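You operate a simulated robot arm through the tools that you are given. There is no shell and no other tool. Be economical: measure what you need, move in short steps, check, and stop when the job is done.

Carry out the task below with a simulated robot arm. There is one attempt and no reset: what you move stays moved.

## Task
Test the purple probe spool and save its class into the docked thermostat.
Fine: test it on the probe tester, switch the setter on, turn the probe dial to the mark nearest the reading, press SAVE once, switch off, return the spool to its pocket. The thermostat stays docked.
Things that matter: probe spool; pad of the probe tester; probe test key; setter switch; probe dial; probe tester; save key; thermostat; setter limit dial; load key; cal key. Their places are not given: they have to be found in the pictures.

It is judged by the outcome, as a careful person would: the job done as asked, and still so three seconds after it is handed in. It fails if anything else is knocked over, pushed out of place, dropped, spilled or broken.

## Robot
A 7-joint arm with a two-finger parallel gripper, fixed in place. Base frame: the origin is at the foot of the arm, x ahead of it, y to its left, z up; the work surface is at about z = 0.85. Readings come in m, degrees, newtons and seconds.
With the tool pointing down near the work surface it reaches from about 0.3 to 0.7 m from the base axis. Its first joint turns from -66.0 to 66.0 degrees. Payload 1.57 kg.
The tool frame sits at the grasp point between the pads (the TCP): z along the fingers, y along the line on which they close. The tips reach 0.03 m beyond it. Largest opening 0.11 m; finger width 0.024, thickness 0.012; the body of the gripper, 0.048 by 0.112 m, starts 0.078 m behind the TCP.
Orientation is told as [roll, pitch, yaw] about the base's x, y, z axes, in that order, counted from this pose: with the fingers straight down and closing along the base's y, the tool's x points along the base's -x, its y along +y and its z along -z.

## Interface
- The arm moves only by the tool arm_command. Its argument "increments" is a list of rows, each a list of 7 numbers: the shift along the base's x, y, z in m, then the turn, a rotation vector about the base's x, y, z in degrees, then the finger opening in m, from 0 to 0.11. In form: [[dx, dy, dz, wx, wy, wz, jaw], ...]. A call has 1 to 12 rows; each row shifts and turns the commanded pose from where the row before left it. Each row takes 0.2 s and may step no farther than 0.05 m and 8.6 degrees from the row before; otherwise, or with a gripper value out of range, the whole call is refused. A pose out of reach is approached as far as the arm can. The call stops where the force on the tool passes 70 N (or 10 N more than at its start, if that is more) or the arm is blocked; 0.2 s more then pass. Each finger travels about 0.108 m/s and halts on what it meets, pressing with about 37 N; the grip force reading is that of the motor and also rises with nothing between the fingers. The clock runs only during rows and for 0.2 s after the last one: add rows that do not move to give the fingers time. It gives the time, the measured TCP pose, the force on the tool (base axes), the opening and the grip force at its end, in the units of the frame above (readings bear some noise).
- Cameras (640 x 400 px; columns grow to the right, rows downward): "scene" is fixed at [0.1777, -0.3999, 1.4067]; the picture's right is [0.66, -0.75, 0.00], its down [-0.39, -0.34, -0.85] and it looks along [0.64, 0.57, -0.52] (base axes); focal length 274 px, centre (320, 200). "wrist" rides on the gripper at [-0.036, 0, -0.08] in the tool frame; the picture's right is [0.00, -1.00, 0.00], its down [0.97, 0.00, -0.24] and it looks along [0.24, 0.00, 0.97] (tool axes); focal length 218 px, centre (320, 200).
- snapshot(camera): a new picture of that camera. The clock stands still meanwhile.
- measure_at(camera, pixels): for up to 12 pixels [column, row] of the newest picture of that camera ("zoom" is the newest enlarged one), the place [x, y, z] in the base frame of the surface seen there, good to about 0.002 m. The clock stands still meanwhile.
- close_up(camera, box): a new picture of the part [left, top, right, bottom] of that camera's present view, enlarged. The clock stands still meanwhile.
- hand_in(): hands the job in; it is judged then, once.

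Keep the steps short. Do not move on a guess: measure, check each grasp and each placing, and mend mistakes. In all there are 80 turns and 54 pictures (those below and enlarged ones count). Leave the gripper open and the arm clear of the work at the hand-in unless told otherwise, and finish with a single line.

The tools are called after "Call:" by a JSON object that holds its "api" and its "payload". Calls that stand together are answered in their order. arm_command: Moves the arm, as the interface text tells. Its arguments: {"type":"object","properties":{"increments":{"type":"array"}},"required":["increments"]} The other tools are called the same way: snapshot (camera) takes a picture; measure_at (camera, pixels) gives the place of the surface under pixels of a picture; close_up (camera, box) takes an enlarged picture of a part of a camera's view; hand_in () hands the job in.

At the start:

```text
t: 0.0
ee_pos: [0.4861, -0.0164, 1.1841]
ee_rot: [0.1, 0.0, 0.0]
wrist_force: [-0.7, 0.0, -0.8]
finger_gap: 0.11
finger_force: 0.1
```

scene: 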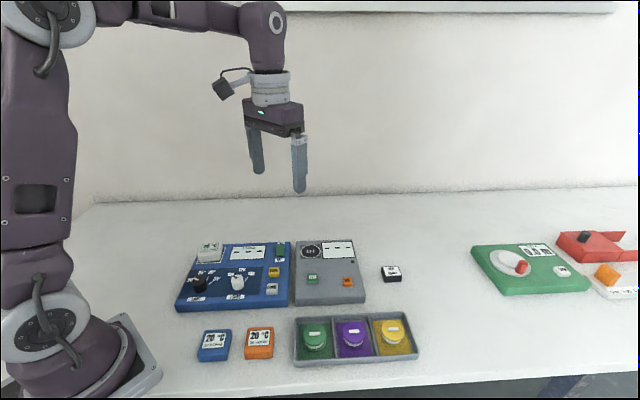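
wrist: 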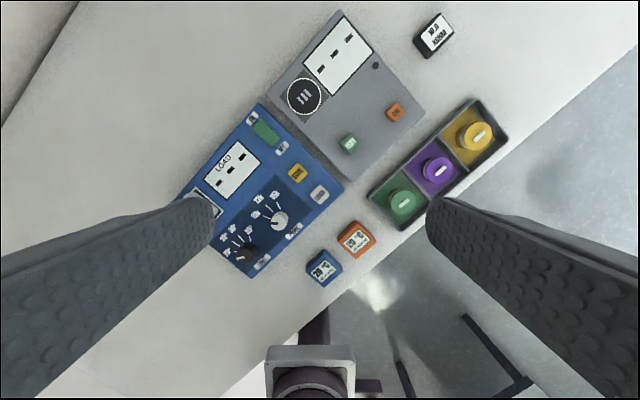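

I see the blue setter, grey tester with round pad, and the tray with the purple spool. I look closer at both devices.

Call:
{"api": "close_up", "payload": {"camera": "wrist", "box": [180, 100, 350, 290]}}

Call:
{"api": "close_up", "payload": {"camera": "scene", "box": [170, 230, 300, 320]}}

Call:
{"api": "close_up", "payload": {"camera": "wrist", "box": [260, 0, 520, 240]}}

Call:
{"api": "close_up", "payload": {"camera": "scene", "box": [280, 230, 430, 370]}}

```text
2.11 times, centred on (265, 195) of wrist
```

zoom: 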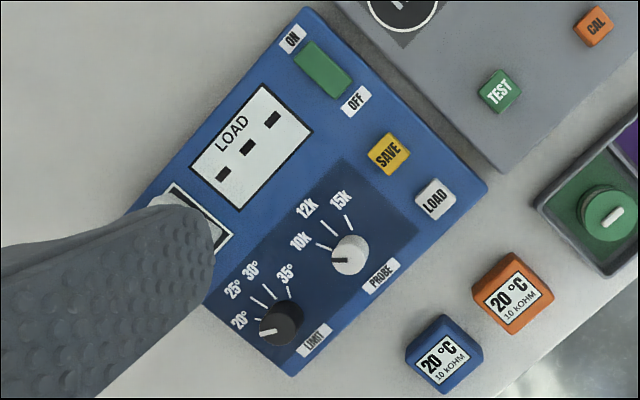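

```text
4.44 times, centred on (235, 275) of scene
```

zoom: 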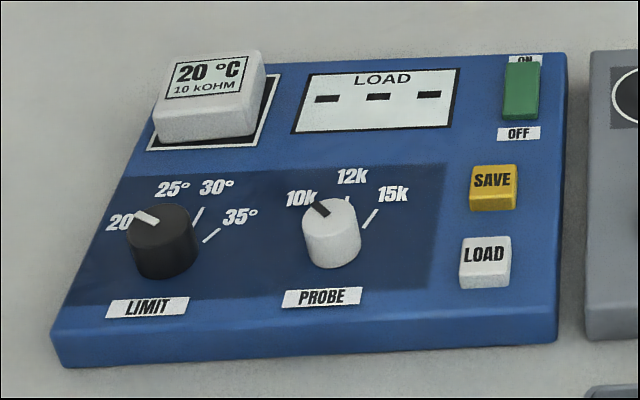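

```text
1.67 times, centred on (390, 120) of wrist
```

zoom: 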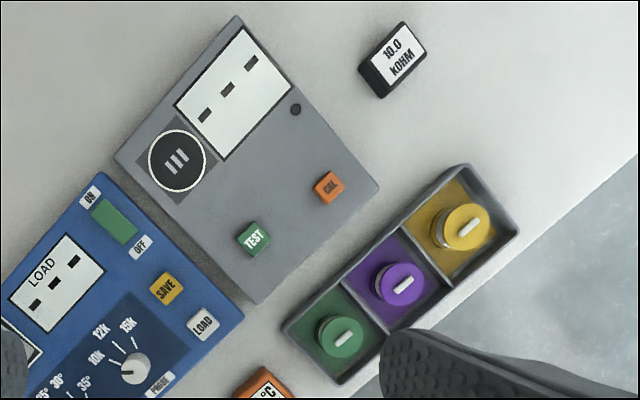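

```text
2.86 times, centred on (355, 300) of scene
```

zoom: 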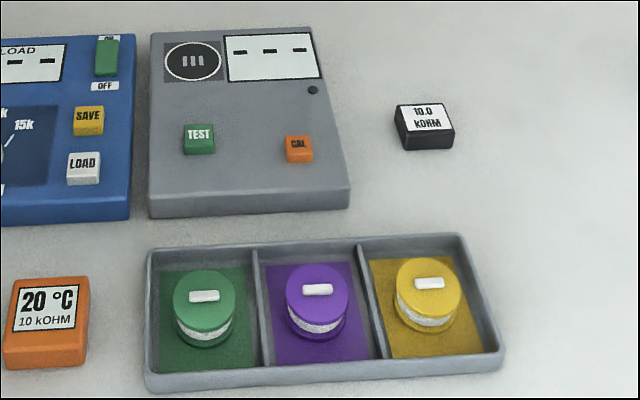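

Measuring the spool, tray, and tester from the latest enlarged scene view.

Call:
{"api": "measure_at", "payload": {"camera": "zoom", "pixels": [[317, 290], [317, 272], [350, 288], [284, 290], [317, 308], [192, 62], [165, 62], [221, 62], [199, 132], [299, 141], [262, 300], [370, 300]]}}

Call:
{"api": "measure_at", "payload": {"camera": "wrist", "pixels": [[437, 171], [304, 96], [349, 142], [396, 111], [266, 132], [297, 173], [319, 193], [278, 221], [245, 255], [402, 200], [475, 135], [270, 200]]}}

```text
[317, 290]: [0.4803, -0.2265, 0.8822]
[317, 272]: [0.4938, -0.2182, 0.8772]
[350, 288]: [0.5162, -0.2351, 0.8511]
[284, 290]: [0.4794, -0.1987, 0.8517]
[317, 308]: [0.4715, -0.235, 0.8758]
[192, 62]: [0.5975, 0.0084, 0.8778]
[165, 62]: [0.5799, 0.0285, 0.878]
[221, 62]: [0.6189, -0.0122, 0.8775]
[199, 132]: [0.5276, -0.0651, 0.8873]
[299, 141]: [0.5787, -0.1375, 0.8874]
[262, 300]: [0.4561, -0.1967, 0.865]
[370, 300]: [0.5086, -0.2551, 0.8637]
```

```text
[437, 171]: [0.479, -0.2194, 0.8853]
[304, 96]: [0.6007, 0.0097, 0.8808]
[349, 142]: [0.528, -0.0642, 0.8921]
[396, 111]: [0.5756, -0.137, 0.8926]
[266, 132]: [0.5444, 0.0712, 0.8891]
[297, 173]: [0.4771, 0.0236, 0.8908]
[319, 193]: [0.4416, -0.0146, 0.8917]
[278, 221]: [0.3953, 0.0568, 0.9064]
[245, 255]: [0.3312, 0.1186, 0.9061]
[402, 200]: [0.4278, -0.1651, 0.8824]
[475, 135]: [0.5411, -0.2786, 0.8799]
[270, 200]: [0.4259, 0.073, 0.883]
```

The tray runs along a −45° diagonal, with the spool near (0.480, −0.222). I move above it, turning −45°, so the fingers close across the tray.

Call:
{"api": "arm_command", "payload": {"increments": [[-0.001, -0.0343, -0.02, 0, 0, -7.5, 0.11], [-0.001, -0.0343, -0.02, 0, 0, -7.5, 0.11], [-0.001, -0.0343, -0.02, 0, 0, -7.5, 0.11], [-0.001, -0.0343, -0.02, 0, 0, -7.5, 0.11], [-0.001, -0.0343, -0.02, 0, 0, -7.5, 0.11], [-0.001, -0.0343, -0.02, 0, 0, -7.5, 0.11], [0, 0, 0, 0, 0, 0, 0.11], [0, 0, 0, 0, 0, 0, 0.11]]}}

Call:
{"api": "snapshot", "payload": {"camera": "wrist"}}

```text
t: 1.8
ee_pos: [0.4806, -0.2204, 1.064]
ee_rot: [0.1, 0.0, -44.9]
wrist_force: [0.2, 0.0, 0.3]
finger_gap: 0.1101
finger_force: 0.0
```

```text
47 pictures are left
```

wrist: 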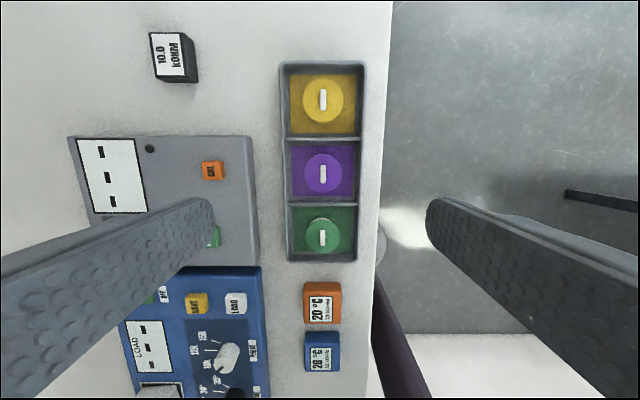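

The tray is aligned with the picture. Measuring the purple spool's edges (about column 304–342, row 173) and tray rims.

Call:
{"api": "measure_at", "payload": {"camera": "wrist", "pixels": [[305, 174], [340, 174], [323, 157], [323, 190], [323, 166], [332, 180], [284, 173], [361, 173], [294, 165], [352, 165], [323, 140], [323, 204]]}}

Call:
{"api": "close_up", "payload": {"camera": "scene", "box": [320, 310, 390, 360]}}

```text
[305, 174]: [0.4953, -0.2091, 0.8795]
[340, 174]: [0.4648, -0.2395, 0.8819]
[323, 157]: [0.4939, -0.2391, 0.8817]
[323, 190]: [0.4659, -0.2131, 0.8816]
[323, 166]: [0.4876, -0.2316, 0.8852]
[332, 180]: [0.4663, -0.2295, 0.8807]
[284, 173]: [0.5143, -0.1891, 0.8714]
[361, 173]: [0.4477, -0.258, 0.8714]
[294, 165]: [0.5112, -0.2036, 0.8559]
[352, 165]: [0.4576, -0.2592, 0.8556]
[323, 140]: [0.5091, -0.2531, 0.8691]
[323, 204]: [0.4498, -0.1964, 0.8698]
```

```text
8.00 times, centred on (355, 335) of scene
```

zoom: 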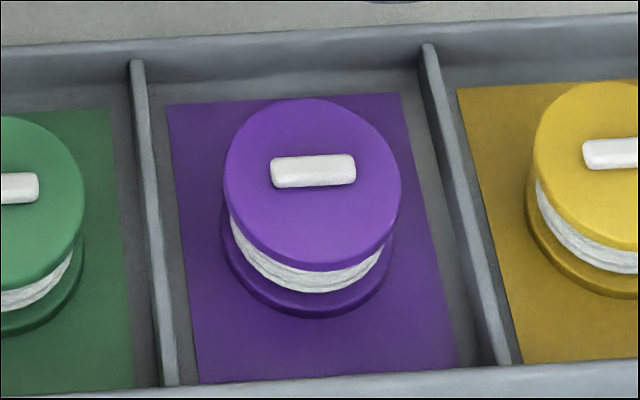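

The spool is centred at (0.480, −0.225), Ø≈0.045, top 0.881; the rim is at 0.871. I narrow the jaws to 0.053 and descend to just above it, then check.

Call:
{"api": "arm_command", "payload": {"increments": [[-0.0003, -0.0024, -0.02, 0, 0, 0, 0.08], [-0.0003, -0.0022, -0.03, 0, 0, 0, 0.053], [0, 0, -0.04, 0, 0, 0, 0.053], [0, 0, -0.04, 0, 0, 0, 0.053], [0, 0, -0.012, 0, 0, 0, 0.053], [0, 0, 0, 0, 0, 0, 0.053]]}}

Call:
{"api": "snapshot", "payload": {"camera": "wrist"}}

Call:
{"api": "close_up", "payload": {"camera": "scene", "box": [290, 260, 420, 370]}}

```text
t: 3.2
ee_pos: [0.4802, -0.2262, 0.9227]
ee_rot: [0.0, 0.0, -45.0]
wrist_force: [0.3, -0.1, 0.2]
finger_gap: 0.0528
finger_force: 0.1
```

```text
45 pictures are left
```

wrist: 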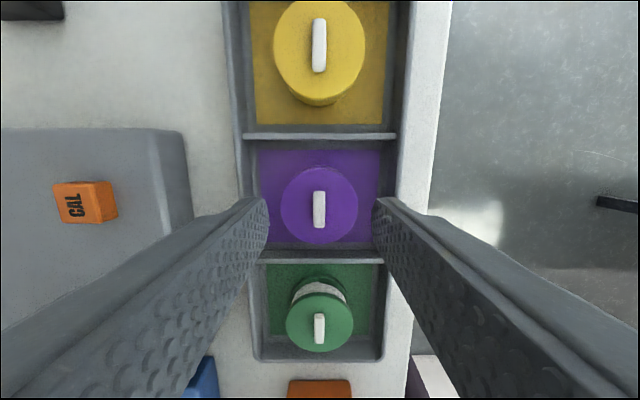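

```text
3.64 times, centred on (355, 315) of scene
```

zoom: 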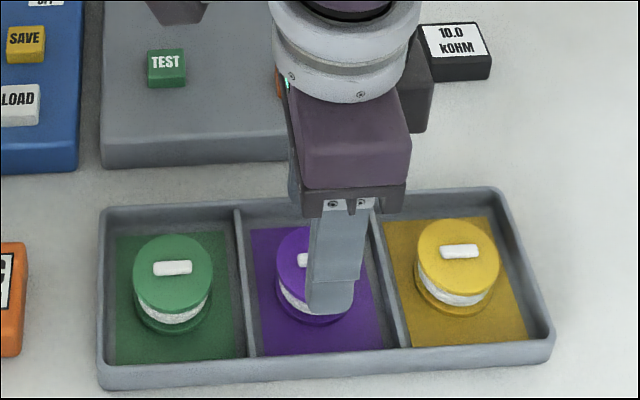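

The jaws straddle the spool (318) centrally (268/374). I lower 0.030 so the tips reach 0.8625, then close.

Call:
{"api": "arm_command", "payload": {"increments": [[0, 0, -0.015, 0, 0, 0, 0.053], [0, 0, -0.015, 0, 0, 0, 0.053], [0, 0, 0, 0, 0, 0, 0.053], [0, 0, 0, 0, 0, 0, 0.04], [0, 0, 0, 0, 0, 0, 0.04], [0, 0, 0, 0, 0, 0, 0.04]]}}

```text
t: 4.6
ee_pos: [0.4805, -0.2265, 0.8933]
ee_rot: [0.0, 0.0, -45.0]
wrist_force: [-0.6, -1.1, -0.6]
finger_gap: 0.0444
finger_force: 37.3
```

Gripped at 0.0444. Lift straight up and check.

Call:
{"api": "arm_command", "payload": {"increments": [[0, 0, 0.03, 0, 0, 0, 0.04], [0, 0, 0.04, 0, 0, 0, 0.04], [0, 0, 0.04, 0, 0, 0, 0.04], [0, 0, 0, 0, 0, 0, 0.04]]}}

Call:
{"api": "snapshot", "payload": {"camera": "scene"}}

```text
t: 5.6
ee_pos: [0.4797, -0.228, 1.0029]
ee_rot: [0.0, 0.0, -45.1]
wrist_force: [0.0, -0.1, -1.2]
finger_gap: 0.0445
finger_force: 37.3
```

```text
43 pictures are left
```

scene: 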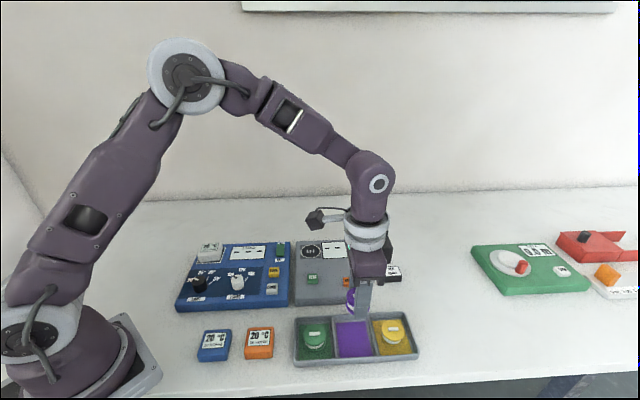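

The spool is held. Move over the pad centre (0.599, 0.009), staying high.

Call:
{"api": "arm_command", "payload": {"increments": [[0.015, 0.0295, 0, 0, 0, 0, 0.04], [0.015, 0.0295, 0, 0, 0, 0, 0.04], [0.015, 0.0295, 0, 0, 0, 0, 0.04], [0.015, 0.0295, 0, 0, 0, 0, 0.04], [0.015, 0.0295, 0, 0, 0, 0, 0.04], [0.015, 0.0295, 0, 0, 0, 0, 0.04], [0.015, 0.0295, 0, 0, 0, 0, 0.04], [0.015, 0.0295, 0, 0, 0, 0, 0.04], [0, 0, -0.03, 0, 0, 0, 0.04], [0, 0, 0, 0, 0, 0, 0.04]]}}

Call:
{"api": "snapshot", "payload": {"camera": "wrist"}}

Call:
{"api": "close_up", "payload": {"camera": "scene", "box": [250, 200, 370, 310]}}

```text
t: 7.8
ee_pos: [0.6003, 0.0096, 0.9728]
ee_rot: [0.1, 0.0, -45.0]
wrist_force: [-0.1, 0.0, -0.9]
finger_gap: 0.0444
finger_force: 36.5
```

```text
42 pictures are left
```

wrist: 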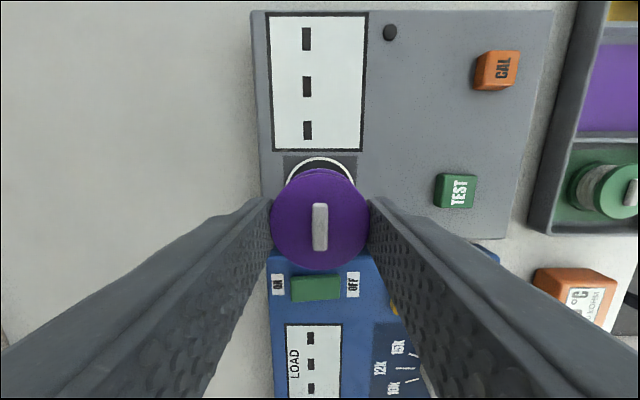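

```text
3.64 times, centred on (310, 255) of scene
```

zoom: 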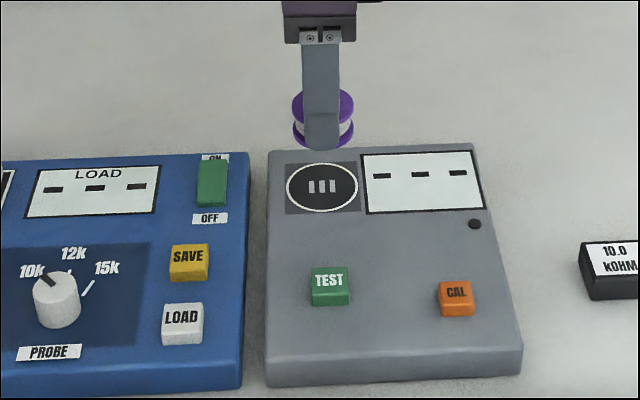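

Re-measuring the pad ring in this enlarged view before lowering.

Call:
{"api": "measure_at", "payload": {"camera": "zoom", "pixels": [[288, 186], [357, 186], [322, 165], [322, 208], [322, 186], [322, 220]]}}

Call:
{"api": "measure_at", "payload": {"camera": "wrist", "pixels": [[320, 180], [285, 225], [352, 225], [319, 262], [319, 225]]}}

```text
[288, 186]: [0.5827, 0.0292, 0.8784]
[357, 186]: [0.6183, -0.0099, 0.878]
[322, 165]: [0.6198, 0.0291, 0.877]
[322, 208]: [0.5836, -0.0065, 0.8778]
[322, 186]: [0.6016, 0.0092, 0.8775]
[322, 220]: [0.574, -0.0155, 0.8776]
```

```text
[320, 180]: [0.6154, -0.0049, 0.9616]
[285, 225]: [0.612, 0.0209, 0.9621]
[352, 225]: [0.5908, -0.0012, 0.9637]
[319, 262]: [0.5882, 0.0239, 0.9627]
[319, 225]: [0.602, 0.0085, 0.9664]
```

The spool centre is over the pad centre within 1 mm. Bottom is about 0.936; pad 0.878. Lower by 0.055, then check.

Call:
{"api": "arm_command", "payload": {"increments": [[0, 0, -0.025, 0, 0, 0, 0.04], [0, 0, -0.02, 0, 0, 0, 0.04], [0, 0, -0.01, 0, 0, 0, 0.04], [0, 0, 0, 0, 0, 0, 0.04]]}}

Call:
{"api": "close_up", "payload": {"camera": "scene", "box": [290, 220, 350, 270]}}

```text
t: 8.8
ee_pos: [0.6011, 0.0096, 0.9184]
ee_rot: [0.0, -0.1, -45.0]
wrist_force: [-0.5, 1.2, 6.3]
finger_gap: 0.0446
finger_force: 36.6
```

```text
8.00 times, centred on (320, 245) of scene
```

zoom: 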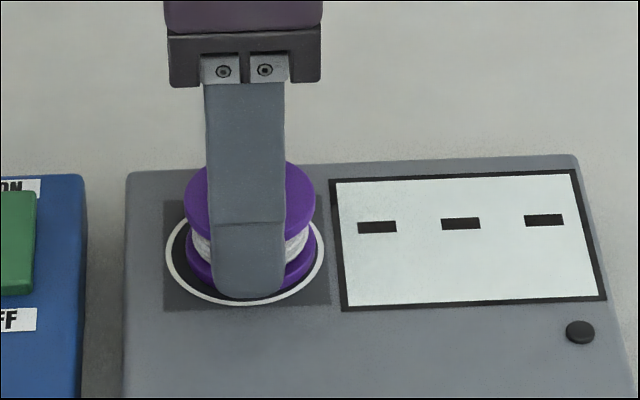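

Contact is felt (6 N). Open and rise.

Call:
{"api": "arm_command", "payload": {"increments": [[0, 0, 0, 0, 0, 0, 0.055], [0, 0, 0, 0, 0, 0, 0.065], [0, 0, 0.02, 0, 0, 0, 0.065], [0, 0, 0.04, 0, 0, 0, 0.065], [0, 0, 0.04, 0, 0, 0, 0.065], [0, 0, 0, 0, 0, 0, 0.065]]}}

Call:
{"api": "snapshot", "payload": {"camera": "wrist"}}

```text
t: 10.2
ee_pos: [0.6, 0.0088, 1.0203]
ee_rot: [0.0, 0.0, -44.9]
wrist_force: [0.0, -0.7, 0.3]
finger_gap: 0.0653
finger_force: 0.0
```

```text
39 pictures are left
```

wrist: 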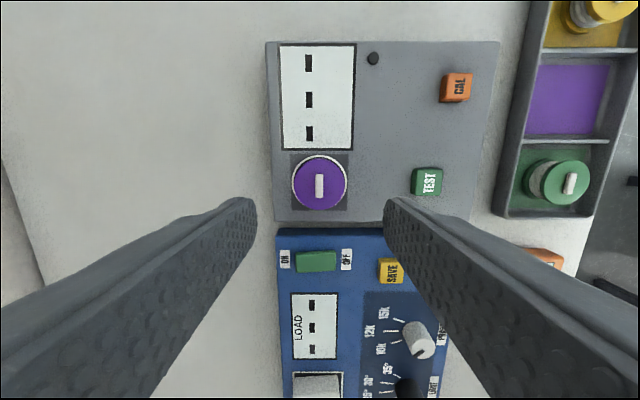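

The spool is on the pad. Measuring the TEST and CAL keys.

Call:
{"api": "measure_at", "payload": {"camera": "wrist", "pixels": [[428, 181], [418, 181], [438, 181], [428, 173], [428, 189], [456, 88], [320, 185], [400, 215]]}}

```text
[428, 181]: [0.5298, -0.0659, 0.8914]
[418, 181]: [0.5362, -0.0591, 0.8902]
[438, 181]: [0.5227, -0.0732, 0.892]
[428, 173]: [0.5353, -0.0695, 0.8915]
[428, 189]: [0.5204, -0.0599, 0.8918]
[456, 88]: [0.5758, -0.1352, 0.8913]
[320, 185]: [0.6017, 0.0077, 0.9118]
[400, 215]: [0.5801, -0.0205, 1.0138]
```

TEST is at (0.529, −0.0657, 0.891). Close the fingers, move above it and descend to just above.

Call:
{"api": "arm_command", "payload": {"increments": [[-0.0237, -0.0248, 0, 0, 0, 0, 0.03], [-0.0237, -0.0248, 0, 0, 0, 0, 0], [-0.0236, -0.0249, -0.02, 0, 0, 0, 0], [0, 0, -0.04, 0, 0, 0, 0], [0, 0, -0.03, 0, 0, 0, 0], [0, 0, 0, 0, 0, 0, 0]]}}

Call:
{"api": "close_up", "payload": {"camera": "scene", "box": [270, 230, 370, 310]}}

```text
t: 11.6
ee_pos: [0.5329, -0.0648, 0.9255]
ee_rot: [0.1, 0.0, -45.0]
wrist_force: [-0.6, 0.6, -0.3]
finger_gap: 0.0002
finger_force: 21.4
```

```text
5.00 times, centred on (320, 270) of scene
```

zoom: 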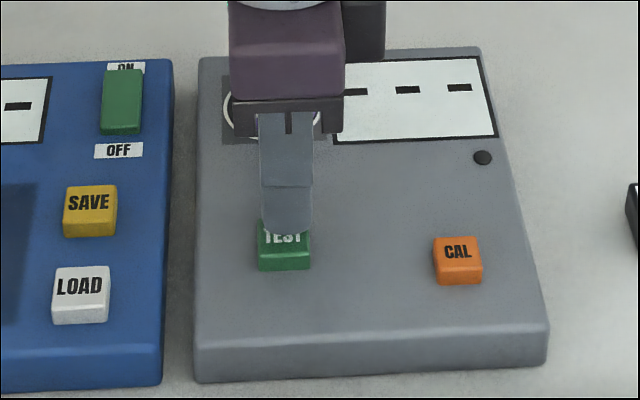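

Slightly off (+4 mm x); correct and press gently.

Call:
{"api": "arm_command", "payload": {"increments": [[-0.004, -0.001, 0, 0, 0, 0, 0], [0, 0, -0.003, 0, 0, 0, 0], [0, 0, -0.003, 0, 0, 0, 0], [0, 0, -0.002, 0, 0, 0, 0]]}}

Call:
{"api": "close_up", "payload": {"camera": "scene", "box": [270, 230, 370, 310]}}

```text
t: 12.6
ee_pos: [0.5259, -0.0657, 0.9186]
ee_rot: [0.1, 0.1, -45.0]
wrist_force: [0.2, 0.4, 1.4]
finger_gap: 0.0
finger_force: 21.2
```

```text
5.00 times, centred on (320, 270) of scene
```

zoom: 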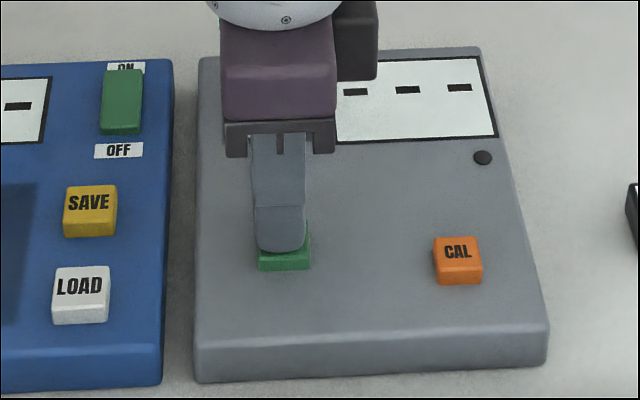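

Touching with 1.4 N only; press on in 2 mm steps.

Call:
{"api": "arm_command", "payload": {"increments": [[0, 0, -0.002, 0, 0, 0, 0], [0, 0, -0.002, 0, 0, 0, 0], [0, 0, 0, 0, 0, 0, 0]]}}

Call:
{"api": "close_up", "payload": {"camera": "scene", "box": [270, 230, 370, 310]}}

```text
t: 13.4
ee_pos: [0.5253, -0.0662, 0.9141]
ee_rot: [0.1, 0.1, -45.0]
wrist_force: [1.7, 3.4, 6.2]
finger_gap: 0.0
finger_force: 21.1
```

```text
5.00 times, centred on (320, 270) of scene
```

zoom: 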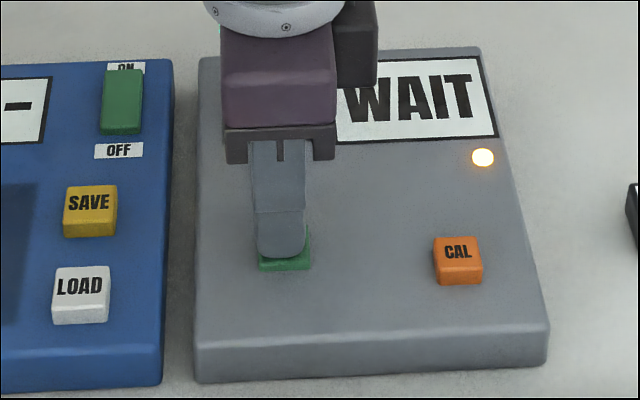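

It shows WAIT with the lamp lit. I lift and wait.

Call:
{"api": "arm_command", "payload": {"increments": [[0, 0, 0.02, 0, 0, 0, 0], [0, 0, 0.04, 0, 0, 0, 0], [0, 0, 0.04, 0, 0, 0, 0], [0, 0, 0, 0, 0, 0, 0], [0, 0, 0, 0, 0, 0, 0], [0, 0, 0, 0, 0, 0, 0], [0, 0, 0, 0, 0, 0, 0], [0, 0, 0, 0, 0, 0, 0], [0, 0, 0, 0, 0, 0, 0], [0, 0, 0, 0, 0, 0, 0], [0, 0, 0, 0, 0, 0, 0], [0, 0, 0, 0, 0, 0, 0]]}}

Call:
{"api": "snapshot", "payload": {"camera": "wrist"}}

```text
t: 16.0
ee_pos: [0.5238, -0.0685, 1.0138]
ee_rot: [0.0, 0.0, -45.1]
wrist_force: [-0.5, 0.2, 0.1]
finger_gap: 0.0001
finger_force: 21.4
```

```text
35 pictures are left
```

wrist: 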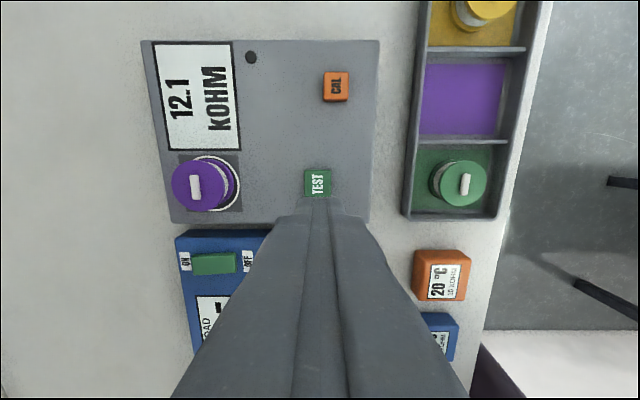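

Call:
{"api": "close_up", "payload": {"camera": "scene", "box": [170, 230, 370, 310]}}

```text
3.20 times, centred on (270, 270) of scene
```

zoom: 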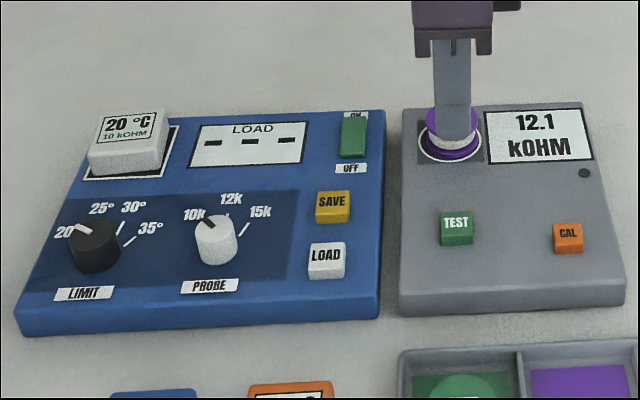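

Reading: 12.1 kΩ → 12k mark. Now I move the camera for a clear look at the switch and dial.

Call:
{"api": "arm_command", "payload": {"increments": [[-0.007, 0.033, 0.006, 0, 0, 0, 0], [-0.007, 0.033, 0.006, 0, 0, 0, 0], [-0.007, 0.033, 0.006, 0, 0, 0, 0], [-0.007, 0.033, 0.006, 0, 0, 0, 0], [-0.007, 0.033, 0.006, 0, 0, 0, 0], [-0.007, 0.033, 0.006, 0, 0, 0, 0], [0, 0, 0, 0, 0, 0, 0]]}}

Call:
{"api": "snapshot", "payload": {"camera": "wrist"}}

Call:
{"api": "close_up", "payload": {"camera": "scene", "box": [255, 235, 305, 275]}}

```text
t: 17.6
ee_pos: [0.485, 0.1332, 1.0507]
ee_rot: [0.0, 0.0, -45.1]
wrist_force: [0.6, -0.2, -1.4]
finger_gap: 0.0
finger_force: 20.9
```

```text
33 pictures are left
```

wrist: 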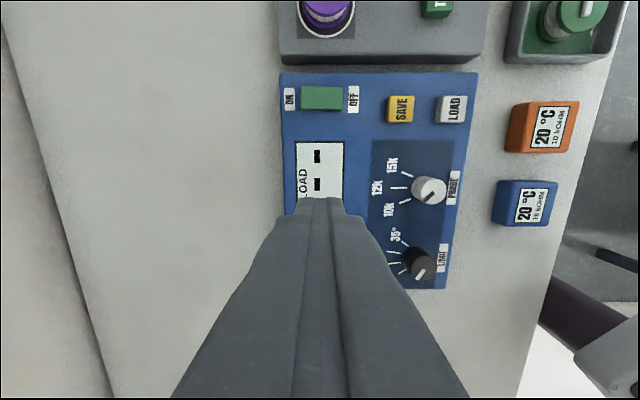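

```text
10.00 times, centred on (280, 255) of scene
```

zoom: 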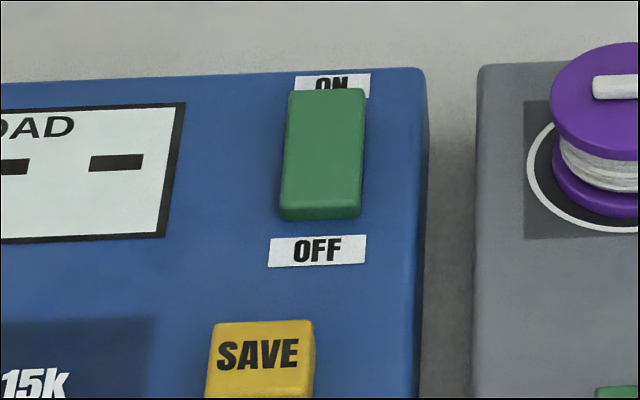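

A rocker; measuring its two ends to see which is up, and the dial.

Call:
{"api": "measure_at", "payload": {"camera": "zoom", "pixels": [[326, 96], [324, 120], [322, 150], [320, 180], [318, 203], [295, 150], [355, 150]]}}

Call:
{"api": "measure_at", "payload": {"camera": "wrist", "pixels": [[305, 98], [321, 98], [336, 98], [321, 91], [400, 109], [451, 109], [429, 190], [421, 265], [416, 190], [442, 190], [429, 178], [429, 202]]}}

Call:
{"api": "close_up", "payload": {"camera": "wrist", "box": [370, 130, 470, 230]}}

```text
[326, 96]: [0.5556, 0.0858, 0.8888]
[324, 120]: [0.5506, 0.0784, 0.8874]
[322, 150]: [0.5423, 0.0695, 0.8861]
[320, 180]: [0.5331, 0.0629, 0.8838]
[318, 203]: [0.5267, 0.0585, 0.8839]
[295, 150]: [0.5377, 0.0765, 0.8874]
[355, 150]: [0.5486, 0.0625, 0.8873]
```

```text
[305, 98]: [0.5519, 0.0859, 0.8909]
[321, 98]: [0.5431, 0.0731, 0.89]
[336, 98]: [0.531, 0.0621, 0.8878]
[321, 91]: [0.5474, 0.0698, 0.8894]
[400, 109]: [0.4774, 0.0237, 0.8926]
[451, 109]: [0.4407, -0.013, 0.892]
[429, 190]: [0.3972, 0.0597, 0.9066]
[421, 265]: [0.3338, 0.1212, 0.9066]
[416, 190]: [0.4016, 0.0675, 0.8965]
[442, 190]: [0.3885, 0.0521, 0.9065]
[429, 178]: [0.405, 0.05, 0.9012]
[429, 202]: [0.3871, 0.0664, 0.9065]
```

```text
4.00 times, centred on (420, 180) of wrist
```

zoom: 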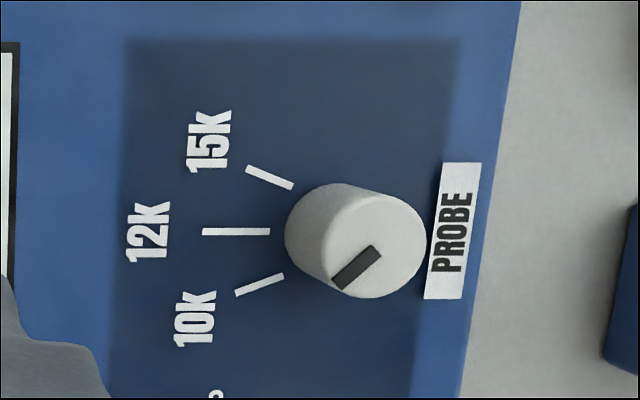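

The ON end is raised, so it is off. Measuring the dial's pointer and mark ends in this enlarged picture.

Call:
{"api": "measure_at", "payload": {"camera": "zoom", "pixels": [[248, 170], [291, 186], [204, 231], [268, 231], [238, 293], [282, 278], [374, 250], [338, 284], [335, 245], [422, 235], [370, 196], [378, 292]]}}

```text
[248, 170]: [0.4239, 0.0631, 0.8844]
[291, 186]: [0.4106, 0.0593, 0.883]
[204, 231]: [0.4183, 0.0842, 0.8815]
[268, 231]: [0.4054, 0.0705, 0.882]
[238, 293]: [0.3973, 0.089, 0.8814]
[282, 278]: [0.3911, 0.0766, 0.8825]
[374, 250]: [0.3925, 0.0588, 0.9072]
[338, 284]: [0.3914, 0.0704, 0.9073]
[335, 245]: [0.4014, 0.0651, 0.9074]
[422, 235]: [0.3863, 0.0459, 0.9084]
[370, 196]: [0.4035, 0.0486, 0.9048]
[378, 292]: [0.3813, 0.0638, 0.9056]
```

ON end is at about (0.553, 0.084, 0.889). Move above it and lower to just over it.

Call:
{"api": "arm_command", "payload": {"increments": [[0.034, -0.0245, 0, 0, 0, 0, 0], [0.034, -0.0245, -0.035, 0, 0, 0, 0], [0, 0, -0.045, 0, 0, 0, 0], [0, 0, -0.041, 0, 0, 0, 0], [0, 0, 0, 0, 0, 0, 0], [0, 0, 0, 0, 0, 0, 0]]}}

Call:
{"api": "close_up", "payload": {"camera": "scene", "box": [230, 220, 310, 280]}}

```text
refused: row 2 steps farther than a row can; nothing moved
```

```text
6.67 times, centred on (270, 250) of scene
```

zoom: 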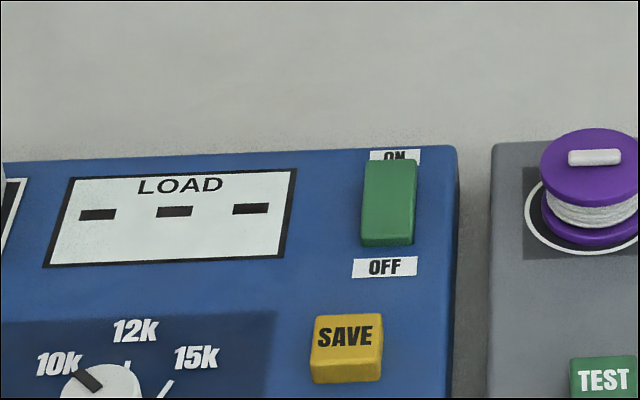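

That step was too long; I split it.

Call:
{"api": "arm_command", "payload": {"increments": [[0.034, -0.0245, 0, 0, 0, 0, 0], [0.034, -0.0245, 0, 0, 0, 0, 0], [0, 0, -0.04, 0, 0, 0, 0], [0, 0, -0.045, 0, 0, 0, 0], [0, 0, -0.04, 0, 0, 0, 0], [0, 0, 0, 0, 0, 0, 0], [0, 0, 0, 0, 0, 0, 0]]}}

Call:
{"api": "close_up", "payload": {"camera": "scene", "box": [230, 220, 310, 280]}}

```text
t: 19.2
ee_pos: [0.5519, 0.085, 0.9247]
ee_rot: [0.0, 0.0, -45.0]
wrist_force: [0.3, -0.1, -0.3]
finger_gap: 0.0
finger_force: 21.5
```

```text
6.67 times, centred on (270, 250) of scene
```

zoom: 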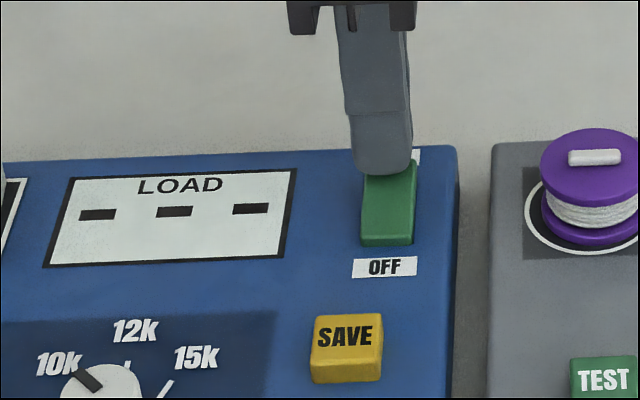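

The finger is above the ON end. Press in small steps.

Call:
{"api": "arm_command", "payload": {"increments": [[0, 0, -0.003, 0, 0, 0, 0], [0, 0, -0.003, 0, 0, 0, 0], [0, 0, -0.003, 0, 0, 0, 0], [0, 0, -0.002, 0, 0, 0, 0], [0, 0, 0, 0, 0, 0, 0]]}}

Call:
{"api": "close_up", "payload": {"camera": "scene", "box": [230, 220, 310, 280]}}

```text
t: 20.5
ee_pos: [0.5527, 0.0842, 0.9177]
ee_rot: [0.1, -0.2, -44.9]
wrist_force: [-8.3, -1.1, 18.6]
finger_gap: 0.0
finger_force: 21.1
stopped in row 5: the force on the tool passed its limit (the readings are from after the stop); the commanded pose is now the measured one
```

```text
6.67 times, centred on (270, 250) of scene
```

zoom: 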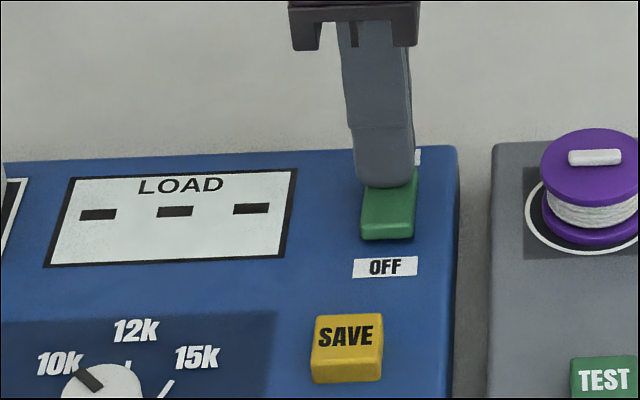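

The rocker appears flipped. Lift, head towards above the probe dial while turning back to yaw 0, opening the jaws, then check.

Call:
{"api": "arm_command", "payload": {"increments": [[0, 0, 0.03, 0, 0, 0, 0], [0, 0, 0.04, 0, 0, 0, 0], [0, 0, 0.03, 0, 0, 0, 0], [-0.0265, -0.0047, 0, 0, 0, 7.5, 0.02], [-0.0265, -0.0047, 0, 0, 0, 7.5, 0.04], [-0.0265, -0.0047, 0, 0, 0, 7.5, 0.06], [-0.0265, -0.0047, 0, 0, 0, 7.5, 0.06], [-0.0265, -0.0047, 0, 0, 0, 7.5, 0.06], [-0.0265, -0.0047, 0, 0, 0, 7.5, 0.06], [0, 0, 0, 0, 0, 0, 0.06]]}}

Call:
{"api": "snapshot", "payload": {"camera": "wrist"}}

Call:
{"api": "close_up", "payload": {"camera": "scene", "box": [170, 230, 300, 320]}}

```text
t: 22.7
ee_pos: [0.3944, 0.0549, 1.0194]
ee_rot: [0.2, -0.3, 0.1]
wrist_force: [0.7, 0.0, 0.1]
finger_gap: 0.0598
finger_force: 0.0
```

```text
27 pictures are left
```

wrist: 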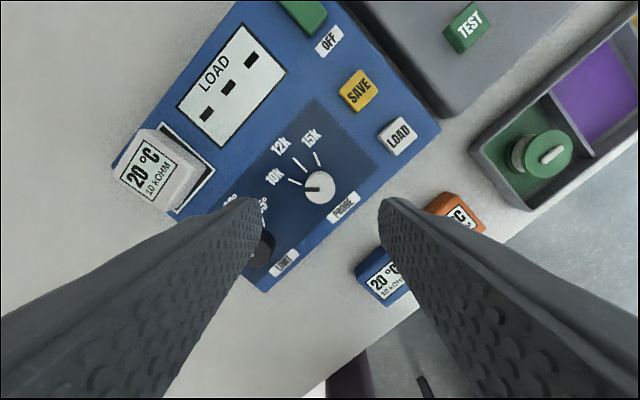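

```text
4.44 times, centred on (235, 275) of scene
```

zoom: 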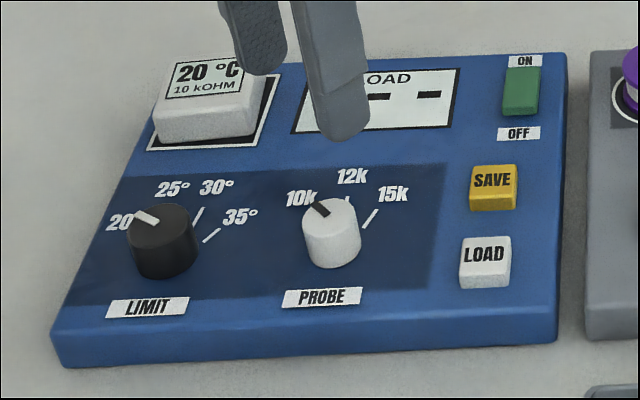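

ON label is now exposed: switch is ON. Measuring the dial top from this view.

Call:
{"api": "close_up", "payload": {"camera": "wrist", "box": [260, 130, 380, 230]}}

```text
4.00 times, centred on (320, 180) of wrist
```

zoom: 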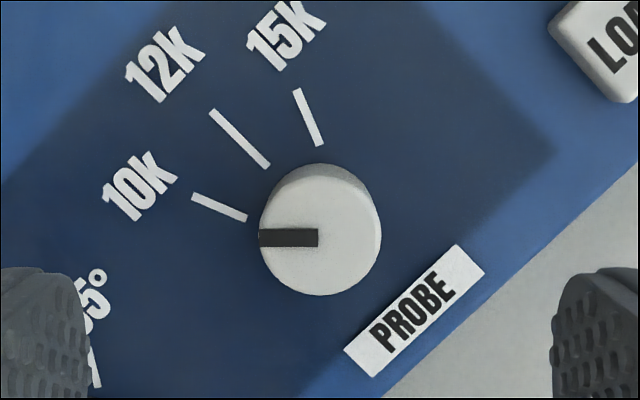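

Call:
{"api": "measure_at", "payload": {"camera": "zoom", "pixels": [[320, 190], [320, 285], [270, 225], [372, 237], [330, 237], [219, 207], [240, 139], [308, 118]]}}

```text
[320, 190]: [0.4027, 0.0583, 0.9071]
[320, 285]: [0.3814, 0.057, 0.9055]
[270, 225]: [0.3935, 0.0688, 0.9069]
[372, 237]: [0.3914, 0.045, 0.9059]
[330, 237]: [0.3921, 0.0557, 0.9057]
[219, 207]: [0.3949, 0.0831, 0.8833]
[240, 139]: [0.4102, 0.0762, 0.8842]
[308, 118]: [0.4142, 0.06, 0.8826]
```

Dial centre (0.392, 0.057), Ø≈0.025, top 0.907; 12k mark direction ≈46°, pointer ≈90°. Lower round the dial and close.

Call:
{"api": "arm_command", "payload": {"increments": [[-0.002, 0.002, -0.03, 0, 0, 0, 0.06], [0, 0, -0.04, 0, 0, 0, 0.06], [0, 0, -0.03, 0, 0, 0, 0.05], [0, 0, 0, 0, 0, 0, 0.05], [0, 0, 0, 0, 0, 0, 0.04]]}}

Call:
{"api": "close_up", "payload": {"camera": "scene", "box": [170, 230, 300, 320]}}

```text
t: 23.9
ee_pos: [0.3917, 0.0583, 0.918]
ee_rot: [0.2, -0.2, 0.1]
wrist_force: [0.1, -0.2, -0.1]
finger_gap: 0.0401
finger_force: 0.0
```

```text
4.44 times, centred on (235, 275) of scene
```

zoom: 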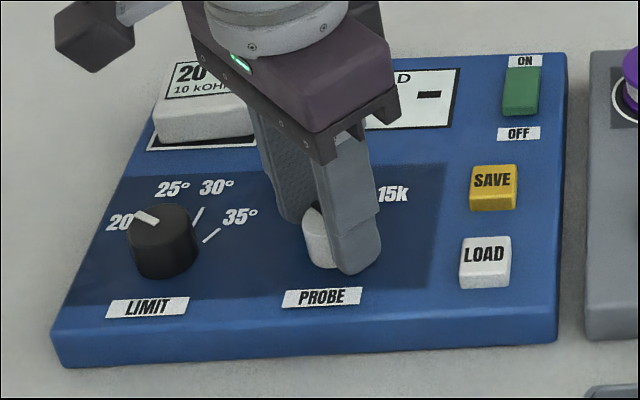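

The fingers straddle the dial. Close, then turn −45°.

Call:
{"api": "arm_command", "payload": {"increments": [[0, 0, 0, 0, 0, 0, 0.02], [0, 0, 0, 0, 0, 0, 0.02], [0, 0, 0, 0, 0, -7.5, 0.02], [0, 0, 0, 0, 0, -7.5, 0.02], [0, 0, 0, 0, 0, -7.5, 0.02], [0, 0, 0, 0, 0, -7.5, 0.02], [0, 0, 0, 0, 0, -7.5, 0.02], [0, 0, 0, 0, 0, -7.0, 0.02], [0, 0, 0, 0, 0, 0, 0.02]]}}

Call:
{"api": "snapshot", "payload": {"camera": "wrist"}}

```text
t: 25.9
ee_pos: [0.3917, 0.0578, 0.9182]
ee_rot: [0.0, -0.2, -44.5]
wrist_force: [-8.2, -6.1, -1.9]
finger_gap: 0.0285
finger_force: 5.2
```

```text
23 pictures are left
```

wrist: 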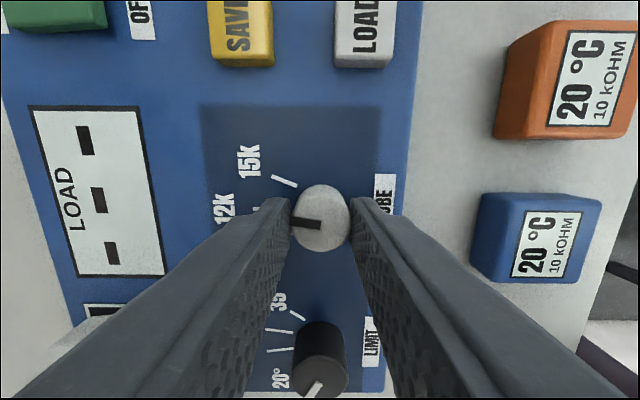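

The dial turned. Open and rise to check the pointer.

Call:
{"api": "arm_command", "payload": {"increments": [[0, 0, 0, 0, 0, 0, 0.045], [0, 0, 0, 0, 0, 0, 0.06], [0, 0, 0.03, 0, 0, 0, 0.06], [0, 0, 0.04, 0, 0, 0, 0.06], [0, 0, 0.03, 0, 0, 0, 0.06], [0, 0, 0, 0, 0, 0, 0.06]]}}

Call:
{"api": "close_up", "payload": {"camera": "wrist", "box": [240, 130, 400, 230]}}

Call:
{"api": "close_up", "payload": {"camera": "scene", "box": [170, 230, 300, 320]}}

```text
t: 27.3
ee_pos: [0.3906, 0.0576, 1.0185]
ee_rot: [0.2, -0.2, -44.5]
wrist_force: [0.7, 0.3, -0.3]
finger_gap: 0.0599
finger_force: 0.1
```

```text
4.00 times, centred on (320, 180) of wrist
```

zoom: 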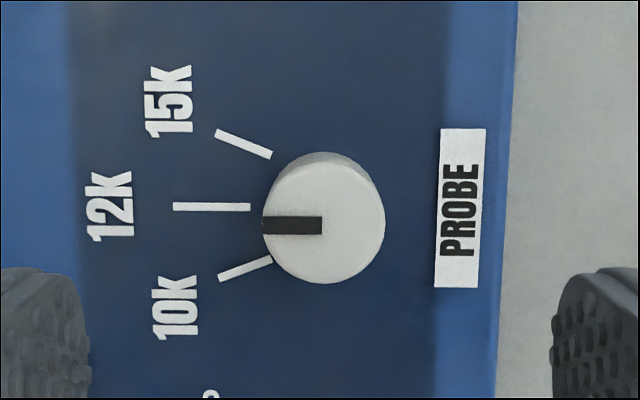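

```text
4.44 times, centred on (235, 275) of scene
```

zoom: 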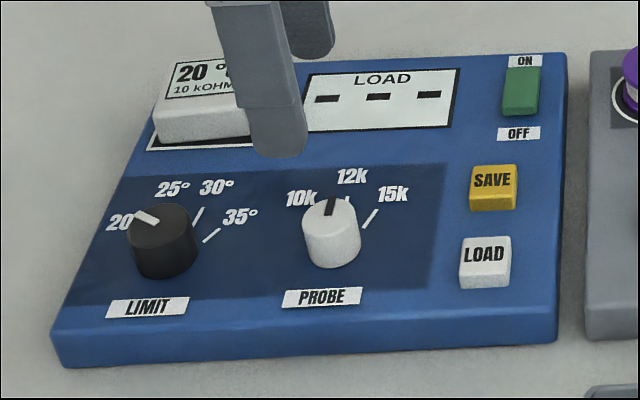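

Pointer is parallel to the 12k mark and, allowing for parallax, on it. Next: close fingers and go above SAVE (0.4773, 0.0237, 0.892).

Call:
{"api": "arm_command", "payload": {"increments": [[0.0289, -0.0113, 0, 0, 0, 0, 0.03], [0.0289, -0.0113, 0, 0, 0, 0, 0], [0.0289, -0.0113, 0, 0, 0, 0, 0], [0, 0, -0.03, 0, 0, 0, 0], [0, 0, -0.04, 0, 0, 0, 0], [0, 0, -0.0225, 0, 0, 0, 0], [0, 0, 0, 0, 0, 0, 0], [0, 0, 0, 0, 0, 0, 0]]}}

Call:
{"api": "close_up", "payload": {"camera": "scene", "box": [210, 230, 310, 310]}}

```text
t: 29.1
ee_pos: [0.4802, 0.0235, 0.9251]
ee_rot: [0.2, -0.1, -44.4]
wrist_force: [0.8, -0.5, -0.1]
finger_gap: 0.0
finger_force: 21.5
```

```text
5.00 times, centred on (260, 270) of scene
```

zoom: 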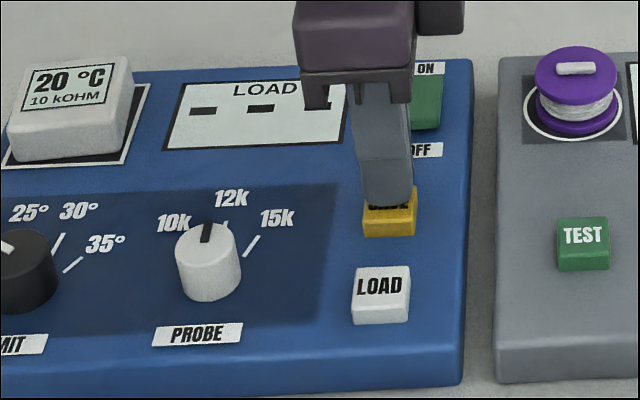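

Over SAVE. Press once, in small steps (TEST had triggered at about 0.915).

Call:
{"api": "arm_command", "payload": {"increments": [[-0.002, 0, 0, 0, 0, 0, 0], [0, 0, -0.004, 0, 0, 0, 0], [0, 0, -0.003, 0, 0, 0, 0], [0, 0, -0.002, 0, 0, 0, 0], [0, 0, -0.002, 0, 0, 0, 0], [0, 0, 0, 0, 0, 0, 0]]}}

Call:
{"api": "close_up", "payload": {"camera": "scene", "box": [210, 230, 310, 310]}}

```text
t: 30.5
ee_pos: [0.4769, 0.0243, 0.9136]
ee_rot: [0.2, -0.2, -44.5]
wrist_force: [-2.4, -7.5, 14.3]
finger_gap: 0.0
finger_force: 20.8
```

```text
5.00 times, centred on (260, 270) of scene
```

zoom: 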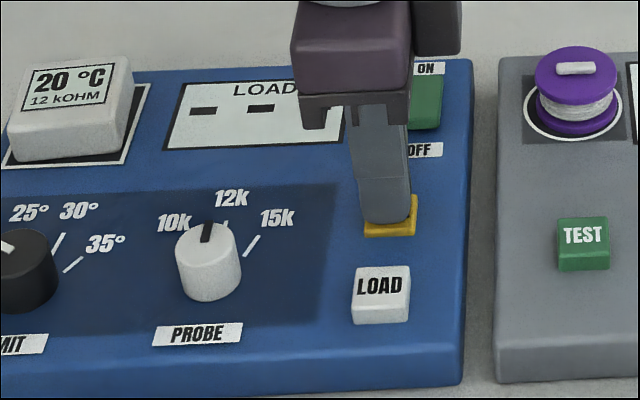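

The thermostat now reads "20 °C / 12 kOHM": saved. Lift straight off and go over the OFF end (0.5295, 0.060).

Call:
{"api": "arm_command", "payload": {"increments": [[0, 0, 0.03, 0, 0, 0, 0], [0, 0, 0.02, 0, 0, 0, 0], [0.0263, 0.018, 0, 0, 0, 0, 0], [0.0263, 0.018, 0, 0, 0, 0, 0], [0, 0, -0.03, 0, 0, 0, 0], [0, 0, -0.008, 0, 0, 0, 0], [0, 0, 0, 0, 0, 0, 0]]}}

Call:
{"api": "close_up", "payload": {"camera": "scene", "box": [210, 220, 310, 300]}}

```text
t: 32.1
ee_pos: [0.5292, 0.061, 0.9261]
ee_rot: [0.2, -0.2, -44.4]
wrist_force: [0.0, 0.6, -0.5]
finger_gap: 0.0
finger_force: 20.7
```

```text
5.00 times, centred on (260, 260) of scene
```

zoom: 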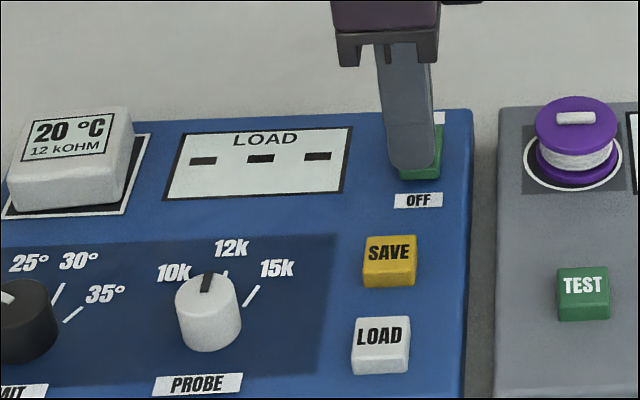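

Finger is over the OFF end. Press gently.

Call:
{"api": "arm_command", "payload": {"increments": [[0, 0, -0.004, 0, 0, 0, 0], [0, 0, -0.003, 0, 0, 0, 0], [0, 0, -0.002, 0, 0, 0, 0]]}}

Call:
{"api": "close_up", "payload": {"camera": "scene", "box": [210, 220, 310, 300]}}

```text
t: 32.9
ee_pos: [0.5298, 0.0603, 0.9179]
ee_rot: [0.3, -0.2, -44.5]
wrist_force: [-3.6, 0.7, 18.2]
finger_gap: 0.0002
finger_force: 21.1
```

```text
5.00 times, centred on (260, 260) of scene
```

zoom: 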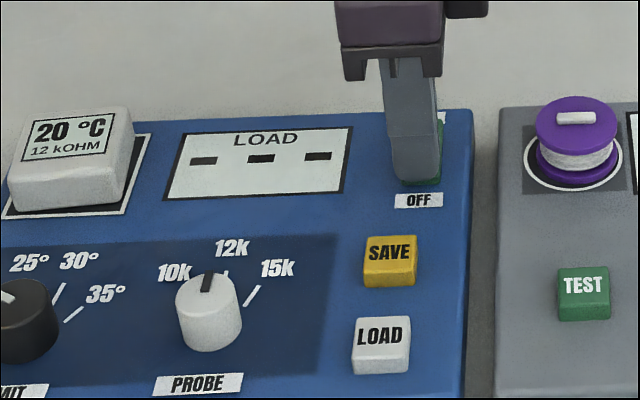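

Lift, move over the spool with jaws open, and check the switch.

Call:
{"api": "arm_command", "payload": {"increments": [[0, 0, 0.03, 0, 0, 0, 0], [0, 0, 0.04, 0, 0, 0, 0], [0, 0, 0.03, 0, 0, 0, 0], [0.024, -0.017, 0, 0, 0, 0, 0.03], [0.024, -0.017, 0, 0, 0, 0, 0.065], [0.024, -0.017, 0, 0, 0, -0.5, 0.065], [0, 0, 0, 0, 0, 0, 0.065], [0, 0, 0, 0, 0, 0, 0.065]]}}

Call:
{"api": "close_up", "payload": {"camera": "scene", "box": [210, 220, 310, 300]}}

Call:
{"api": "snapshot", "payload": {"camera": "wrist"}}

```text
t: 34.7
ee_pos: [0.5989, 0.0085, 1.0185]
ee_rot: [0.2, -0.2, -45.1]
wrist_force: [-0.6, -0.2, 0.3]
finger_gap: 0.0652
finger_force: 0.0
```

```text
5.00 times, centred on (260, 260) of scene
```

zoom: 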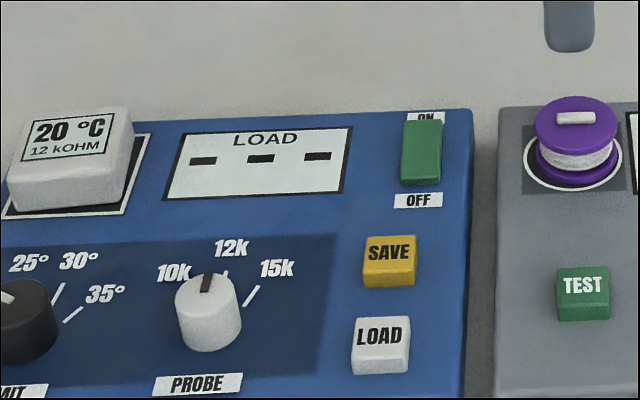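

```text
15 pictures are left
```

wrist: 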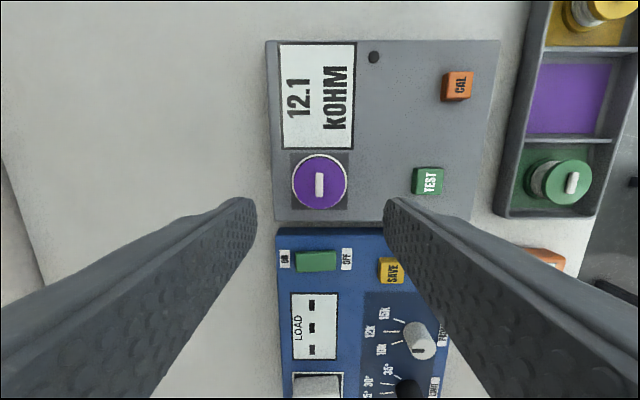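

Switch is back OFF, the thermostat is intact. Lower onto the spool at the former grasp height (0.918) and close.

Call:
{"api": "arm_command", "payload": {"increments": [[0.0015, 0.001, -0.03, 0, 0, 0, 0.06], [0, 0, -0.04, 0, 0, 0, 0.06], [0, 0, -0.0295, 0, 0, 0, 0.06], [0, 0, 0, 0, 0, 0, 0.06], [0, 0, 0, 0, 0, 0, 0.04], [0, 0, 0, 0, 0, 0, 0.04], [0, 0, 0, 0, 0, 0, 0.04]]}}

```text
t: 36.3
ee_pos: [0.6012, 0.008, 0.9172]
ee_rot: [0.2, -0.1, -45.0]
wrist_force: [-0.1, -0.6, 0.4]
finger_gap: 0.0443
finger_force: 37.0
```

Gripped at 0.0443. Lift and carry to above the pocket.

Call:
{"api": "arm_command", "payload": {"increments": [[0, 0, 0.03, 0, 0, 0, 0.04], [0, 0, 0.04, 0, 0, 0, 0.04], [0, 0, 0.02, 0, 0, 0, 0.04], [-0.0151, -0.0292, 0, 0, 0, 0, 0.04], [-0.0151, -0.0292, 0, 0, 0, 0, 0.04], [-0.0151, -0.0292, 0, 0, 0, 0, 0.04], [-0.0151, -0.0292, 0, 0, 0, 0, 0.04], [-0.0151, -0.0292, 0, 0, 0, 0, 0.04], [-0.0151, -0.0292, 0, 0, 0, 0, 0.04], [-0.0151, -0.0292, 0, 0, 0, 0, 0.04], [-0.0151, -0.0292, 0, 0, 0, 0, 0.04], [0, 0, 0, 0, 0, 0, 0.04]]}}

Call:
{"api": "snapshot", "payload": {"camera": "wrist"}}

```text
t: 38.9
ee_pos: [0.4817, -0.224, 1.0086]
ee_rot: [0.1, -0.2, -45.0]
wrist_force: [0.3, 0.7, -0.7]
finger_gap: 0.0444
finger_force: 37.3
```

```text
14 pictures are left
```

wrist: 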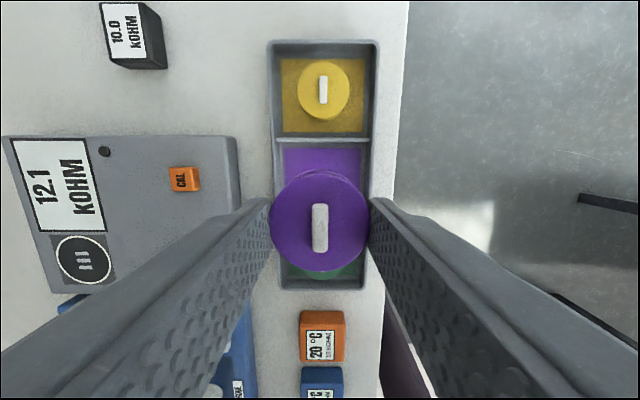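

Measuring the tray rims and the held spool to confirm alignment.

Call:
{"api": "measure_at", "payload": {"camera": "wrist", "pixels": [[278, 160], [370, 160], [320, 139], [323, 152], [285, 225], [354, 225], [319, 182], [319, 262]]}}

```text
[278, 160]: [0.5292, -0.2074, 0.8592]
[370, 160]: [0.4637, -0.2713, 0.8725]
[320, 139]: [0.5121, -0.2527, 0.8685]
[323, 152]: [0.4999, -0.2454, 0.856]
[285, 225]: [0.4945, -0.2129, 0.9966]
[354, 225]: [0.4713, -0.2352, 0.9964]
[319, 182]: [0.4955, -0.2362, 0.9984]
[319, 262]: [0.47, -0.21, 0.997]
```

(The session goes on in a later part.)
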